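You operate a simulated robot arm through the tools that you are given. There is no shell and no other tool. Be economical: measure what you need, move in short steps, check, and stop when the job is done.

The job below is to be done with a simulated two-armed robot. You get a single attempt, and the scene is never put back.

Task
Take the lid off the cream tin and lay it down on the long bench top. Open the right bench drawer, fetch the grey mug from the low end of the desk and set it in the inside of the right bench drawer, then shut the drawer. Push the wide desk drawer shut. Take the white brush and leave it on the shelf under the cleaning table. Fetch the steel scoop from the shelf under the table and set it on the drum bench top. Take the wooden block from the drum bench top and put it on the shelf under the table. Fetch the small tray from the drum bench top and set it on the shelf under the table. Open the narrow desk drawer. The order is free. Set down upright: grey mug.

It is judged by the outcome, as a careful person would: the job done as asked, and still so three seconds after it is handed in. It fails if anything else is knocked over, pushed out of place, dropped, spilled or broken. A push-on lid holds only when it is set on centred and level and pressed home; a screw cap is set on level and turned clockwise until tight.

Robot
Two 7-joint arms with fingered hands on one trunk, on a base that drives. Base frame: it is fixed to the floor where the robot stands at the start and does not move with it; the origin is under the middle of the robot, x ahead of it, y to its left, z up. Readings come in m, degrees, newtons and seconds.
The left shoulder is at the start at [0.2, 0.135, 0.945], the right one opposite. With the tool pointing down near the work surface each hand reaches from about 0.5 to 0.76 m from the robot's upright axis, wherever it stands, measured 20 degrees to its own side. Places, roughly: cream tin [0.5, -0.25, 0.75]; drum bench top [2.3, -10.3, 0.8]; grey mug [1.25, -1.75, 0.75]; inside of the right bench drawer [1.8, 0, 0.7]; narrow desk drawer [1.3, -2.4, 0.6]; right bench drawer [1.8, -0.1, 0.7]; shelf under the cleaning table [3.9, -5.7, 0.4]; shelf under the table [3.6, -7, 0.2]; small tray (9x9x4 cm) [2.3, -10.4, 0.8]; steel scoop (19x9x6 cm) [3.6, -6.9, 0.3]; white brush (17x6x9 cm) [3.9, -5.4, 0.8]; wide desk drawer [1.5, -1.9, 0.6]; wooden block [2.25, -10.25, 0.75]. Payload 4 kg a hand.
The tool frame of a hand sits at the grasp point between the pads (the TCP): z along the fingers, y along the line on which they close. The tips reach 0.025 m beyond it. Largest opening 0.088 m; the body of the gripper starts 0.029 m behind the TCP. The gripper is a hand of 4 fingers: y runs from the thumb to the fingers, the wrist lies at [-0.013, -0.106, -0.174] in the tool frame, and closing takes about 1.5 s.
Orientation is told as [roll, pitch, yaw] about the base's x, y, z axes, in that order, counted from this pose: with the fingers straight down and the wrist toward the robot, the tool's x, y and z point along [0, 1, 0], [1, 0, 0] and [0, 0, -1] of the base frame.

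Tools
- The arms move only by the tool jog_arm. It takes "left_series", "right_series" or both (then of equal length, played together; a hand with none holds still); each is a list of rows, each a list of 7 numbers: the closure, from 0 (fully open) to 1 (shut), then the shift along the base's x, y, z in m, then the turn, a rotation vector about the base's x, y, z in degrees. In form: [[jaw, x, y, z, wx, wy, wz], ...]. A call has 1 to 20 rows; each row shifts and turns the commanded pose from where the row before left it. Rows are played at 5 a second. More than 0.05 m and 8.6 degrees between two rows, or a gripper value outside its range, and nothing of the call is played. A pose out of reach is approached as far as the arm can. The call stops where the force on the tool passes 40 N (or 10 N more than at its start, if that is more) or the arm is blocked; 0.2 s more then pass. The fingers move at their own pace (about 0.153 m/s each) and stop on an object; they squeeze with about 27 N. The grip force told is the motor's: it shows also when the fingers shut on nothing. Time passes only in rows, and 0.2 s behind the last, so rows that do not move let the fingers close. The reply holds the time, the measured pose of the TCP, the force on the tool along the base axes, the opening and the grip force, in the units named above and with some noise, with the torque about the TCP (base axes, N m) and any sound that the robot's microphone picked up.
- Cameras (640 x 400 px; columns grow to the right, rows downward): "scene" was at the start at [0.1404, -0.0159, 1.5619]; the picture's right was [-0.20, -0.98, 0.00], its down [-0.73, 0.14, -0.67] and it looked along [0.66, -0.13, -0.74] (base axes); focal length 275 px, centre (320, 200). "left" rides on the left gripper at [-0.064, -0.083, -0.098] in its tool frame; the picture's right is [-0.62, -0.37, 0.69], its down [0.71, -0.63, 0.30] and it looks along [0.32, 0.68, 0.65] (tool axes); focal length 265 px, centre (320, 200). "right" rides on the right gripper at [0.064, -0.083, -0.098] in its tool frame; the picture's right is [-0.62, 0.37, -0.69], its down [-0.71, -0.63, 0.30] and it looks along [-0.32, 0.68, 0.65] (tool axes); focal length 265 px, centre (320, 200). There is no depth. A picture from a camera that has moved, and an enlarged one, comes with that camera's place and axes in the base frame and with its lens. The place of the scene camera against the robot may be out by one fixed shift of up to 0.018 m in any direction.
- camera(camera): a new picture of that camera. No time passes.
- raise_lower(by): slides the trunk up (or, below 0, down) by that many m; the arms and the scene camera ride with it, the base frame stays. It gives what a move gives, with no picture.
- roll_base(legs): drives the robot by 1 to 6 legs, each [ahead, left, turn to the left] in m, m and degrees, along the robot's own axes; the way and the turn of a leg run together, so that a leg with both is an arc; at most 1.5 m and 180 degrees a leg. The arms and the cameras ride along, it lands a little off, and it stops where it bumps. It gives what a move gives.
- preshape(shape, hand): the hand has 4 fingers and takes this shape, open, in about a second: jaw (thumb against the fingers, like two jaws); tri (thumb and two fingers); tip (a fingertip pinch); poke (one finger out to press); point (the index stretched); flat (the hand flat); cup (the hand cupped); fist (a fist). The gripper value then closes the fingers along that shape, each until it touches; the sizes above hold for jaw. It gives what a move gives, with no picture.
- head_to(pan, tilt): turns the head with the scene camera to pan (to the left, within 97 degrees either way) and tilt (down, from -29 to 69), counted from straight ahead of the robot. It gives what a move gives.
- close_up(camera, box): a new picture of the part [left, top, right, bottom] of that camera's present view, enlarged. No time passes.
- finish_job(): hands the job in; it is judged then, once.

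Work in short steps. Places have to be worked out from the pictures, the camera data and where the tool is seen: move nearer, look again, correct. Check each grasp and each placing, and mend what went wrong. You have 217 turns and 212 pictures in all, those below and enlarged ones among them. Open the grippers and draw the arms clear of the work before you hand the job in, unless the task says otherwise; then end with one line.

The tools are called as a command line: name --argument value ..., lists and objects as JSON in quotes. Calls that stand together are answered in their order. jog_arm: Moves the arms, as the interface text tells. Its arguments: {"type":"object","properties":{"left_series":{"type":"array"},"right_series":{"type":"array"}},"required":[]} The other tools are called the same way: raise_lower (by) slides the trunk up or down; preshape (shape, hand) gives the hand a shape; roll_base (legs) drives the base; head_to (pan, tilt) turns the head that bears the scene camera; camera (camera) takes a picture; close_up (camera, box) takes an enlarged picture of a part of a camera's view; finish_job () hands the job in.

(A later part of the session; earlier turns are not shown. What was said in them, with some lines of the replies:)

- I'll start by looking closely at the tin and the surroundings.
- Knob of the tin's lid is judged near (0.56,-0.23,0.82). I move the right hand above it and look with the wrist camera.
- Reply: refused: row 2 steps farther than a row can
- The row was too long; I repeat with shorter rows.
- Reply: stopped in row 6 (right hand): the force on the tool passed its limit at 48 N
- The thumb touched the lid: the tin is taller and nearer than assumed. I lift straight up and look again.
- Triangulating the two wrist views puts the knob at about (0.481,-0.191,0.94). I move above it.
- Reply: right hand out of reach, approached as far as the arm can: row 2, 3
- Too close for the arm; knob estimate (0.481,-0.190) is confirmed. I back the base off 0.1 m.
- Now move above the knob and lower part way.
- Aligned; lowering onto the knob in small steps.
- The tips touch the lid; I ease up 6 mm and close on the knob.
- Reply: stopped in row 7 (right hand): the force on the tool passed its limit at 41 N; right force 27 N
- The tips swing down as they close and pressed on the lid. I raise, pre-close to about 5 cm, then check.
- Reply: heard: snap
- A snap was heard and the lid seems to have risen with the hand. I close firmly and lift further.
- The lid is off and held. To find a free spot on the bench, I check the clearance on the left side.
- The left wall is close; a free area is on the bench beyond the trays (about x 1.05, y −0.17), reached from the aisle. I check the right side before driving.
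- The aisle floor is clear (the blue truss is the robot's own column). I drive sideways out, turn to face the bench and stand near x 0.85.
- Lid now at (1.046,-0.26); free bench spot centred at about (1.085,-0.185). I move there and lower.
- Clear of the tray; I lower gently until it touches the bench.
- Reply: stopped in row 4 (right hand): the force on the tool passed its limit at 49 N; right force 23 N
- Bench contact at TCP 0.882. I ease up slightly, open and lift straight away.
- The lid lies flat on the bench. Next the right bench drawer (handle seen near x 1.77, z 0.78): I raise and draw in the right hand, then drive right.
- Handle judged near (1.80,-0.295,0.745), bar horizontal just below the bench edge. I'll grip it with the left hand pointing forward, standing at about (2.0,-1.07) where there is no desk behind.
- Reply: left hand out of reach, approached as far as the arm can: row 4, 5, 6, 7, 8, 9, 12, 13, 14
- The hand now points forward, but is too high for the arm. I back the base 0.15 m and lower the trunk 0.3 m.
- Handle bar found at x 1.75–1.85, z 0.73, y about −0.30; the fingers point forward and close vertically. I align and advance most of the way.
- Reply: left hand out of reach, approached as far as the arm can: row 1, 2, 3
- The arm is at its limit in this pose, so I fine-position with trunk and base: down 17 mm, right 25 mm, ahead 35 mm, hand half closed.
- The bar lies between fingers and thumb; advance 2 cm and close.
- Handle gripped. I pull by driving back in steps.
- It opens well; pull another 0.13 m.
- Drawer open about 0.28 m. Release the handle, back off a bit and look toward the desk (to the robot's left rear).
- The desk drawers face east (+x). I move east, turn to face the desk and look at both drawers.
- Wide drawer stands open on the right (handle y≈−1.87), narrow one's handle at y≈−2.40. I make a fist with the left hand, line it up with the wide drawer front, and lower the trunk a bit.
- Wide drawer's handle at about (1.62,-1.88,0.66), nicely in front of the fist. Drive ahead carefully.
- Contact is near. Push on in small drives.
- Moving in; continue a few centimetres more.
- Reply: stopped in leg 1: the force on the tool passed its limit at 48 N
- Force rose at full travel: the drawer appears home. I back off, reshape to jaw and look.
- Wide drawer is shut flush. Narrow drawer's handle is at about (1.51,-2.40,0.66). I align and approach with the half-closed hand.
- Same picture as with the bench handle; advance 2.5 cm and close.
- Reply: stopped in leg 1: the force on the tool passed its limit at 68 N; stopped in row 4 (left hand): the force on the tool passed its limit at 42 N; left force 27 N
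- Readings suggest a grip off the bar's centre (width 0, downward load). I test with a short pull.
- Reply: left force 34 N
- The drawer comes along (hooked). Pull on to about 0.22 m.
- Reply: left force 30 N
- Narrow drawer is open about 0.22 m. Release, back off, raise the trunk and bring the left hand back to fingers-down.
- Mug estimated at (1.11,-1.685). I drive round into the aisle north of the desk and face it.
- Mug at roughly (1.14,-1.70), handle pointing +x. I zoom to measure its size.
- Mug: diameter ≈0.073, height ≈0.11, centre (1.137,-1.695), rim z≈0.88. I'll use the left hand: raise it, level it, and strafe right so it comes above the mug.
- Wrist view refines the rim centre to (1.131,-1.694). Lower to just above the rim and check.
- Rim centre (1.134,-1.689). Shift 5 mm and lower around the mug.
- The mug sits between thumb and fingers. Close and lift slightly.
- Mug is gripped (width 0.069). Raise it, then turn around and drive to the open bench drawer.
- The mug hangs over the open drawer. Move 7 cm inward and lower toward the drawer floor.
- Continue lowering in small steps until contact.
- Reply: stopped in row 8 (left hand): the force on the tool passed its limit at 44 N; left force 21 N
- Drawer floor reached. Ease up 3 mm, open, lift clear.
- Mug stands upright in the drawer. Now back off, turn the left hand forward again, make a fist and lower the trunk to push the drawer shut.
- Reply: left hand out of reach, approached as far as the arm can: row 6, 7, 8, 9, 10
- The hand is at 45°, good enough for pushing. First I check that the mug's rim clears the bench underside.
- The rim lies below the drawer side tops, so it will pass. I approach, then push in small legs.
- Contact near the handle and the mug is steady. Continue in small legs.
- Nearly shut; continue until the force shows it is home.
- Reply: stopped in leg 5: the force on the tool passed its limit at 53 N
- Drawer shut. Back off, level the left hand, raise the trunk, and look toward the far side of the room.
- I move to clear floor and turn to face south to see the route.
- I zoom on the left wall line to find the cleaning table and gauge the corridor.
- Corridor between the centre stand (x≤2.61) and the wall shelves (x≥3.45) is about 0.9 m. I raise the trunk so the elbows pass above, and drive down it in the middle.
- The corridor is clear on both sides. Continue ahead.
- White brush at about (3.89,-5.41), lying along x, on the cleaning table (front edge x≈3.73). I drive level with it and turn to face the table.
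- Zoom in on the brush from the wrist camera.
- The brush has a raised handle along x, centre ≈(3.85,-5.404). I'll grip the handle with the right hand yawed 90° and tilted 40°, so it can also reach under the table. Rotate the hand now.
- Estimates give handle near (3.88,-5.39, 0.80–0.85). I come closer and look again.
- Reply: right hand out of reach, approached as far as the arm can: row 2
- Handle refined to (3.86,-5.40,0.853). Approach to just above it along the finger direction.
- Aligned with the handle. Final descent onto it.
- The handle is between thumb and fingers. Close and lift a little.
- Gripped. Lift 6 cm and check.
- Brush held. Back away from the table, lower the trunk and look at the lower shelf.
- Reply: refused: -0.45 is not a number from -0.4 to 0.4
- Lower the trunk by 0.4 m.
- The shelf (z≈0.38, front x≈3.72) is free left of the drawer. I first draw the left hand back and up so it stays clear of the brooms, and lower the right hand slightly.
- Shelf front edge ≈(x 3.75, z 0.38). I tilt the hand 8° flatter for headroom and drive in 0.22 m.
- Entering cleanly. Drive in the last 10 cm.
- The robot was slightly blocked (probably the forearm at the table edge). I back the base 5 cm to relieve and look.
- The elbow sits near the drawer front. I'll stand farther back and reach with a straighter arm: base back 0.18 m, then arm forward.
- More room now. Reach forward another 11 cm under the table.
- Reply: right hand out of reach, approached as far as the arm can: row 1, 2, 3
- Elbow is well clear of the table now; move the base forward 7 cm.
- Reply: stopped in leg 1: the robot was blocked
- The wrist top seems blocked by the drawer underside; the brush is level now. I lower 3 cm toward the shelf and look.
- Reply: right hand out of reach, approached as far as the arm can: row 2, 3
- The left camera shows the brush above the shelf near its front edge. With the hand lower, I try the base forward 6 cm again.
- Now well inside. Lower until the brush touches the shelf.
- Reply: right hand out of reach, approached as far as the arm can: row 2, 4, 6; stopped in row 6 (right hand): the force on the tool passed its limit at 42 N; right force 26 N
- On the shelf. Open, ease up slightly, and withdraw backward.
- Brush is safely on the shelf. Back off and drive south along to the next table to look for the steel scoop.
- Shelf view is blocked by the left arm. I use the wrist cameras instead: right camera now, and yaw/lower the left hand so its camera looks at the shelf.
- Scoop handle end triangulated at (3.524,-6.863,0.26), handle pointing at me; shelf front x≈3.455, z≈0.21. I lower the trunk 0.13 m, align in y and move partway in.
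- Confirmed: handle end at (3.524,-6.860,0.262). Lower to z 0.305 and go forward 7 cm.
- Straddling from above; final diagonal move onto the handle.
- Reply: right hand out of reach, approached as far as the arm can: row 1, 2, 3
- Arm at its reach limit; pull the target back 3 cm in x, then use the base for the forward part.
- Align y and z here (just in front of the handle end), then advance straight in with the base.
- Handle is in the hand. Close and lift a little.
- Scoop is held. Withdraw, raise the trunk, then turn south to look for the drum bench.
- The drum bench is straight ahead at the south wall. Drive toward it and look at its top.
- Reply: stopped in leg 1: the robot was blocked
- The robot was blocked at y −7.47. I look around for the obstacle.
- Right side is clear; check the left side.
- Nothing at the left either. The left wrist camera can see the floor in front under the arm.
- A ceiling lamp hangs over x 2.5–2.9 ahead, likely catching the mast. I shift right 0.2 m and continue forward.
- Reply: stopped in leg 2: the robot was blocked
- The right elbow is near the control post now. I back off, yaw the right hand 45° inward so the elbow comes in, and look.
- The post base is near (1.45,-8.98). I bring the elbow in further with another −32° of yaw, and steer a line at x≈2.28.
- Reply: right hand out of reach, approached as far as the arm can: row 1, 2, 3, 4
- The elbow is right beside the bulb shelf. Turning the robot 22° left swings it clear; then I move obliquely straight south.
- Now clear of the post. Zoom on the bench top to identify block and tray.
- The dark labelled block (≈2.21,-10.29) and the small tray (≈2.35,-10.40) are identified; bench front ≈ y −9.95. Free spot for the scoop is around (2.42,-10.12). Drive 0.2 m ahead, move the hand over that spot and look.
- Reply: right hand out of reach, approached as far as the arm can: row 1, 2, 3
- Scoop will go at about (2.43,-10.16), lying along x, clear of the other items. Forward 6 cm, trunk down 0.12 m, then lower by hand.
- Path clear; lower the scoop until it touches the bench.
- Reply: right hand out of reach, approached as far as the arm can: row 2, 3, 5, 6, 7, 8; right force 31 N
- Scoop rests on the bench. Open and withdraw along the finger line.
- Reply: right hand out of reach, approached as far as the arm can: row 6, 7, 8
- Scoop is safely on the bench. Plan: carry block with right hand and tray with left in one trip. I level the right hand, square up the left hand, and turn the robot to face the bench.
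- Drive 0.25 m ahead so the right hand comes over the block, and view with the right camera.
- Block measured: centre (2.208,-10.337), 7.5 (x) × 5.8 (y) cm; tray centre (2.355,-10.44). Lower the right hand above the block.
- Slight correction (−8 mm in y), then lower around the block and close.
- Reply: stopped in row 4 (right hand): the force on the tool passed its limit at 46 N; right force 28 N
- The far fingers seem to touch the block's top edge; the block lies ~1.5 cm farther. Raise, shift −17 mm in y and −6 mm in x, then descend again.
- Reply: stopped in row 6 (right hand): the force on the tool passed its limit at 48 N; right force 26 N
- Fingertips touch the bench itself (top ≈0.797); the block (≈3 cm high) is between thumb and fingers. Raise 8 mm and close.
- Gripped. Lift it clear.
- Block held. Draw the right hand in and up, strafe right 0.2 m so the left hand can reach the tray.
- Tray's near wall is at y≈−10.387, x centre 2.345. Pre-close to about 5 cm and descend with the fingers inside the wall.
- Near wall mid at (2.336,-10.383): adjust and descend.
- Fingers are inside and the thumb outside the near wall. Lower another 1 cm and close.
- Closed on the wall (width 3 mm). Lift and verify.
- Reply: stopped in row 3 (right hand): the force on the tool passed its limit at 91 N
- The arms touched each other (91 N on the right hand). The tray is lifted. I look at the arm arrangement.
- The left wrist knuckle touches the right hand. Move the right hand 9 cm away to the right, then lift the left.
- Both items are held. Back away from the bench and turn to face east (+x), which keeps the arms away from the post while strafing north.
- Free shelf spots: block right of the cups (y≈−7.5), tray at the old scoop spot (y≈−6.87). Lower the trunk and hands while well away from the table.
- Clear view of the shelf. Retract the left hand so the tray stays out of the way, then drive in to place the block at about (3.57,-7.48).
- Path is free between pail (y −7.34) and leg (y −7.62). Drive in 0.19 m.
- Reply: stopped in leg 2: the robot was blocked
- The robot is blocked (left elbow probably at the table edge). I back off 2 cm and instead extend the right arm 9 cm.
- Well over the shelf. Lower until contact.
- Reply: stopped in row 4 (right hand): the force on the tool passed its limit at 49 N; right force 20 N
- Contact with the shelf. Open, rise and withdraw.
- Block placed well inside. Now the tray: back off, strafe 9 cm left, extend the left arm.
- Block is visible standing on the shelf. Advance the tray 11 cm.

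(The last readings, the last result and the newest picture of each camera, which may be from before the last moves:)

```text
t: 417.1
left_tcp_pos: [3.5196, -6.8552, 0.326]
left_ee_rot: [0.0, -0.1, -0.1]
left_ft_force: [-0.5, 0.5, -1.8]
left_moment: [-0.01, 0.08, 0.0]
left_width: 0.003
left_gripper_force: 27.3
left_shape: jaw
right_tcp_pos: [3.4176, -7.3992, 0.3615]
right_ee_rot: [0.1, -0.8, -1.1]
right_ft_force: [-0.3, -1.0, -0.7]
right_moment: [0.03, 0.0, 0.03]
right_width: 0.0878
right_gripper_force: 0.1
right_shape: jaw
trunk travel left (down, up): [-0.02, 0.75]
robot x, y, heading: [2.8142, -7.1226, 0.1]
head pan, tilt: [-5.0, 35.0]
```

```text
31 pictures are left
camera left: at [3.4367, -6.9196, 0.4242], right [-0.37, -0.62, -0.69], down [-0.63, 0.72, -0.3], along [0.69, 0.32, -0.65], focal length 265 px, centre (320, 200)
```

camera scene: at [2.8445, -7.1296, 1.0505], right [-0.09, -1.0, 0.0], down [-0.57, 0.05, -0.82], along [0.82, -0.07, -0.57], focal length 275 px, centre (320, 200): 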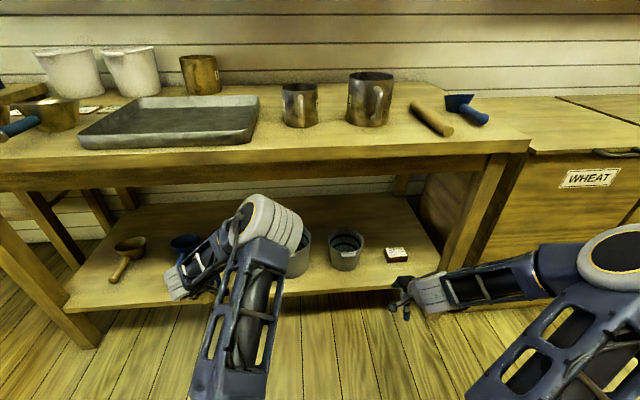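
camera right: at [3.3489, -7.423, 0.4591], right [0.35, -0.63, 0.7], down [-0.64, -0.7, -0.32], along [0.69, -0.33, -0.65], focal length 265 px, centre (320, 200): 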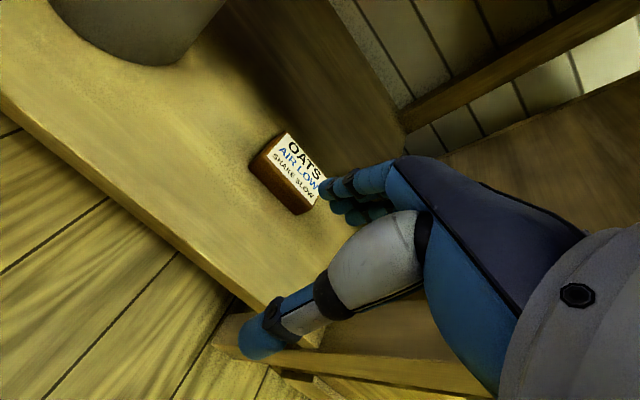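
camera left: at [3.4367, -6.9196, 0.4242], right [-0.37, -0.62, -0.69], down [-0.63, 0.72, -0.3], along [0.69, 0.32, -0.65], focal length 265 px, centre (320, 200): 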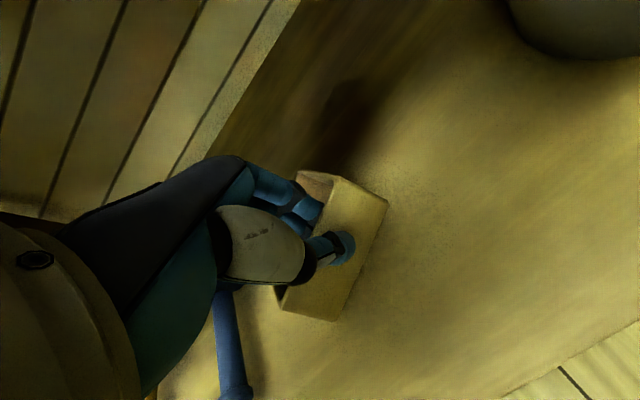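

Blue scoop handle is ~0.1 m to the left; shift 1.5 cm right and lower until contact.

jog_arm --left_series '[[1, 0.01, -0.015, 0, 0, 0, 0], [1, 0, 0, -0.015, 0, 0, 0], [1, 0, 0, -0.012, 0, 0, 0], [1, 0, 0, -0.008, 0, 0, 0], [1, 0, 0, -0.007, 0, 0, 0], [1, 0, 0, -0.007, 0, 0, 0], [1, 0, 0, -0.007, 0, 0, 0]]'

camera --camera "left"

```text
t: 418.5
left_tcp_pos: [3.5322, -6.868, 0.2844]
left_ee_rot: [0.0, -0.8, 0.0]
left_ft_force: [-6.9, -2.1, 21.9]
left_moment: [-0.11, -0.01, -0.1]
left_width: 0.0044
left_gripper_force: 26.9
left_shape: jaw
right_tcp_pos: [3.4173, -7.4005, 0.3635]
right_ee_rot: [0.1, -0.8, -1.2]
right_ft_force: [-0.6, 0.4, 0.6]
right_moment: [0.02, -0.02, 0.0]
right_width: 0.0874
right_gripper_force: 0.0
right_shape: jaw
trunk travel left (down, up): [-0.02, 0.75]
robot x, y, heading: [2.8145, -7.1208, 0.2]
head pan, tilt: [-5.0, 35.0]
stopped in row 7 (left hand): the force on the tool passed its limit at 42 N (the readings are from after the stop); the commanded pose is now the measured one
```

```text
30 pictures are left
camera left: at [3.4482, -6.9329, 0.3815], right [-0.36, -0.62, -0.7], down [-0.63, 0.71, -0.31], along [0.69, 0.33, -0.64], focal length 265 px, centre (320, 200)
```

left: 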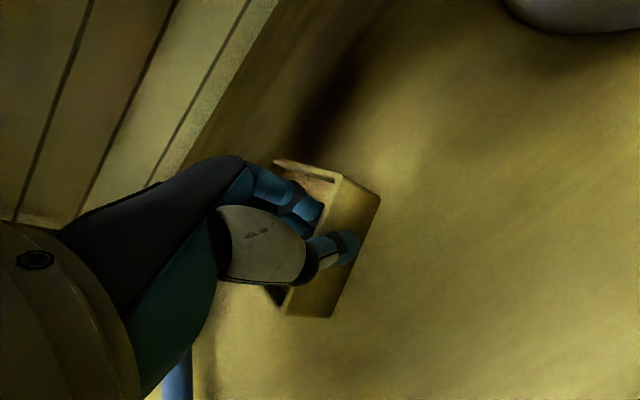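

Tray is on the shelf. Open partly (so the fingers don't press the far wall), rise and withdraw.

jog_arm --left_series '[[1, 0, 0, 0.003, 0, 0, 0], [0.7, 0, 0, 0, 0, 0, 0], [0.45, 0, 0, 0, 0, 0, 0], [0.4, 0, 0, 0, 0, 0, 0], [0.4, 0, 0, 0, 0, 0, 0], [0.4, 0, 0, 0.02, 0, 0, 0], [0.4, 0, 0, 0.03, 0, 0, 0], [0.4, -0.01, 0, 0.03, 0, 0, 0], [0.4, -0.04, 0, 0.01, 0, 0, 0], [0.4, -0.04, 0, 0, 0, 0, 0]]'

camera --camera "left"

```text
t: 420.7
left_tcp_pos: [3.4432, -6.8689, 0.3741]
left_ee_rot: [0.1, -0.6, 0.0]
left_ft_force: [0.1, 0.1, -0.1]
left_moment: [0.0, 0.04, 0.02]
left_width: 0.0522
left_gripper_force: 0.1
left_shape: jaw
right_tcp_pos: [3.4182, -7.3991, 0.3632]
right_ee_rot: [0.3, -0.8, -1.1]
right_ft_force: [-0.7, -0.6, -0.6]
right_moment: [-0.01, 0.01, 0.03]
right_width: 0.0875
right_gripper_force: 0.0
right_shape: jaw
trunk travel left (down, up): [-0.02, 0.75]
robot x, y, heading: [2.8156, -7.123, 0.3]
head pan, tilt: [-5.0, 35.0]
```

```text
29 pictures are left
camera left: at [3.3585, -6.9342, 0.4724], right [-0.36, -0.62, -0.7], down [-0.63, 0.72, -0.31], along [0.69, 0.33, -0.65], focal length 265 px, centre (320, 200)
```

left: 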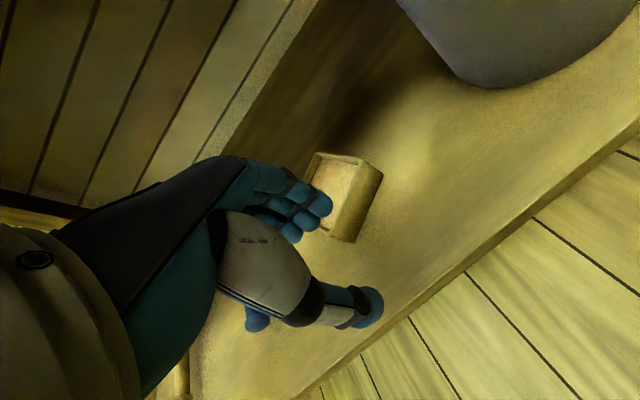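

Tray sits on the shelf. Back away, open both hands, raise, and take a final look.

roll_base --legs '[[-0.55, 0, 0]]'

raise_lower --by 0.3

jog_arm --left_series '[[0, 0, 0, 0, 0, 0, 0], [0, 0, 0, 0, 0, 0, 0], [0, 0, 0, 0, 0, 0, 0]]'

camera --camera "scene"

```text
t: 423.9
left_tcp_pos: [2.8936, -6.8712, 0.3751]
left_ee_rot: [0.1, -0.6, -0.1]
left_ft_force: [-0.8, 0.2, -0.5]
left_moment: [0.0, -0.01, -0.02]
left_width: 0.0525
left_gripper_force: 0.0
left_shape: jaw
right_tcp_pos: [2.8678, -7.4008, 0.3637]
right_ee_rot: [0.2, -0.8, -1.3]
right_ft_force: [0.0, 0.2, 0.7]
right_moment: [-0.01, -0.02, 0.01]
right_width: 0.0879
right_gripper_force: 0.0
right_shape: jaw
trunk travel left (down, up): [-0.02, 0.75]
robot x, y, heading: [2.2637, -7.1261, 0.2]
head pan, tilt: [-5.0, 35.0]
```

```text
t: 426.9
left_tcp_pos: [2.8932, -6.8711, 0.6744]
left_ee_rot: [0.1, -0.6, -0.1]
left_ft_force: [-0.3, -0.4, -0.5]
left_moment: [0.0, -0.02, -0.05]
left_width: 0.0527
left_gripper_force: 0.1
left_shape: jaw
right_tcp_pos: [2.8671, -7.4015, 0.662]
right_ee_rot: [0.2, -0.9, -1.3]
right_ft_force: [-0.7, 0.1, -0.3]
right_moment: [0.0, 0.01, 0.0]
right_width: 0.0877
right_gripper_force: 0.0
right_shape: jaw
trunk travel left (down, up): [-0.32, 0.45]
robot x, y, heading: [2.2639, -7.1204, -0.1]
head pan, tilt: [-5.0, 35.0]
```

```text
t: 427.7
left_tcp_pos: [2.8933, -6.8702, 0.6748]
left_ee_rot: [0.1, -0.5, -0.1]
left_ft_force: [-0.4, 0.1, 0.2]
left_moment: [0.0, 0.03, -0.01]
left_width: 0.0877
left_gripper_force: 0.0
left_shape: jaw
right_tcp_pos: [2.8674, -7.4004, 0.6614]
right_ee_rot: [0.2, -0.8, -1.2]
right_ft_force: [-0.2, 0.6, 0.7]
right_moment: [-0.03, 0.04, -0.01]
right_width: 0.0878
right_gripper_force: 0.0
right_shape: jaw
trunk travel left (down, up): [-0.32, 0.45]
robot x, y, heading: [2.2659, -7.1214, -0.1]
head pan, tilt: [-5.0, 35.0]
```

```text
28 pictures are left
camera scene: at [2.4152, -7.13, 1.3505], right [-0.09, -1.0, 0.0], down [-0.57, 0.05, -0.82], along [0.82, -0.07, -0.57], focal length 275 px, centre (320, 200)
```

scene: 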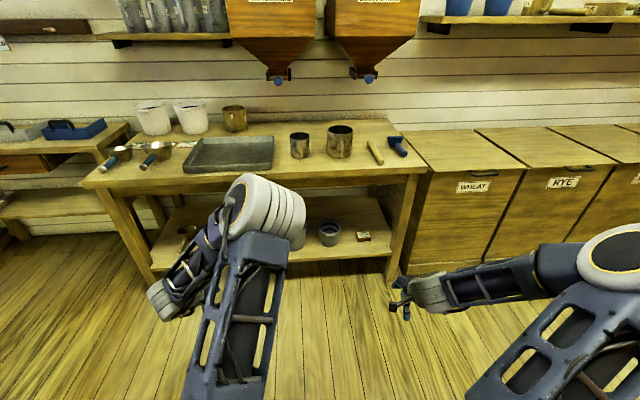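

All items are placed: block and tray are on the shelf, and the hands are open and clear. I hand the job in.

finish_job

```text
The job is handed in.
```

I did every part of the job and handed it in. I didn't reopen the bench drawer, so I haven't confirmed the mug is still upright since the drawer was shut. Along the way the robot or its arms bumped into something a few times; I saw nothing knocked over in the pictures.
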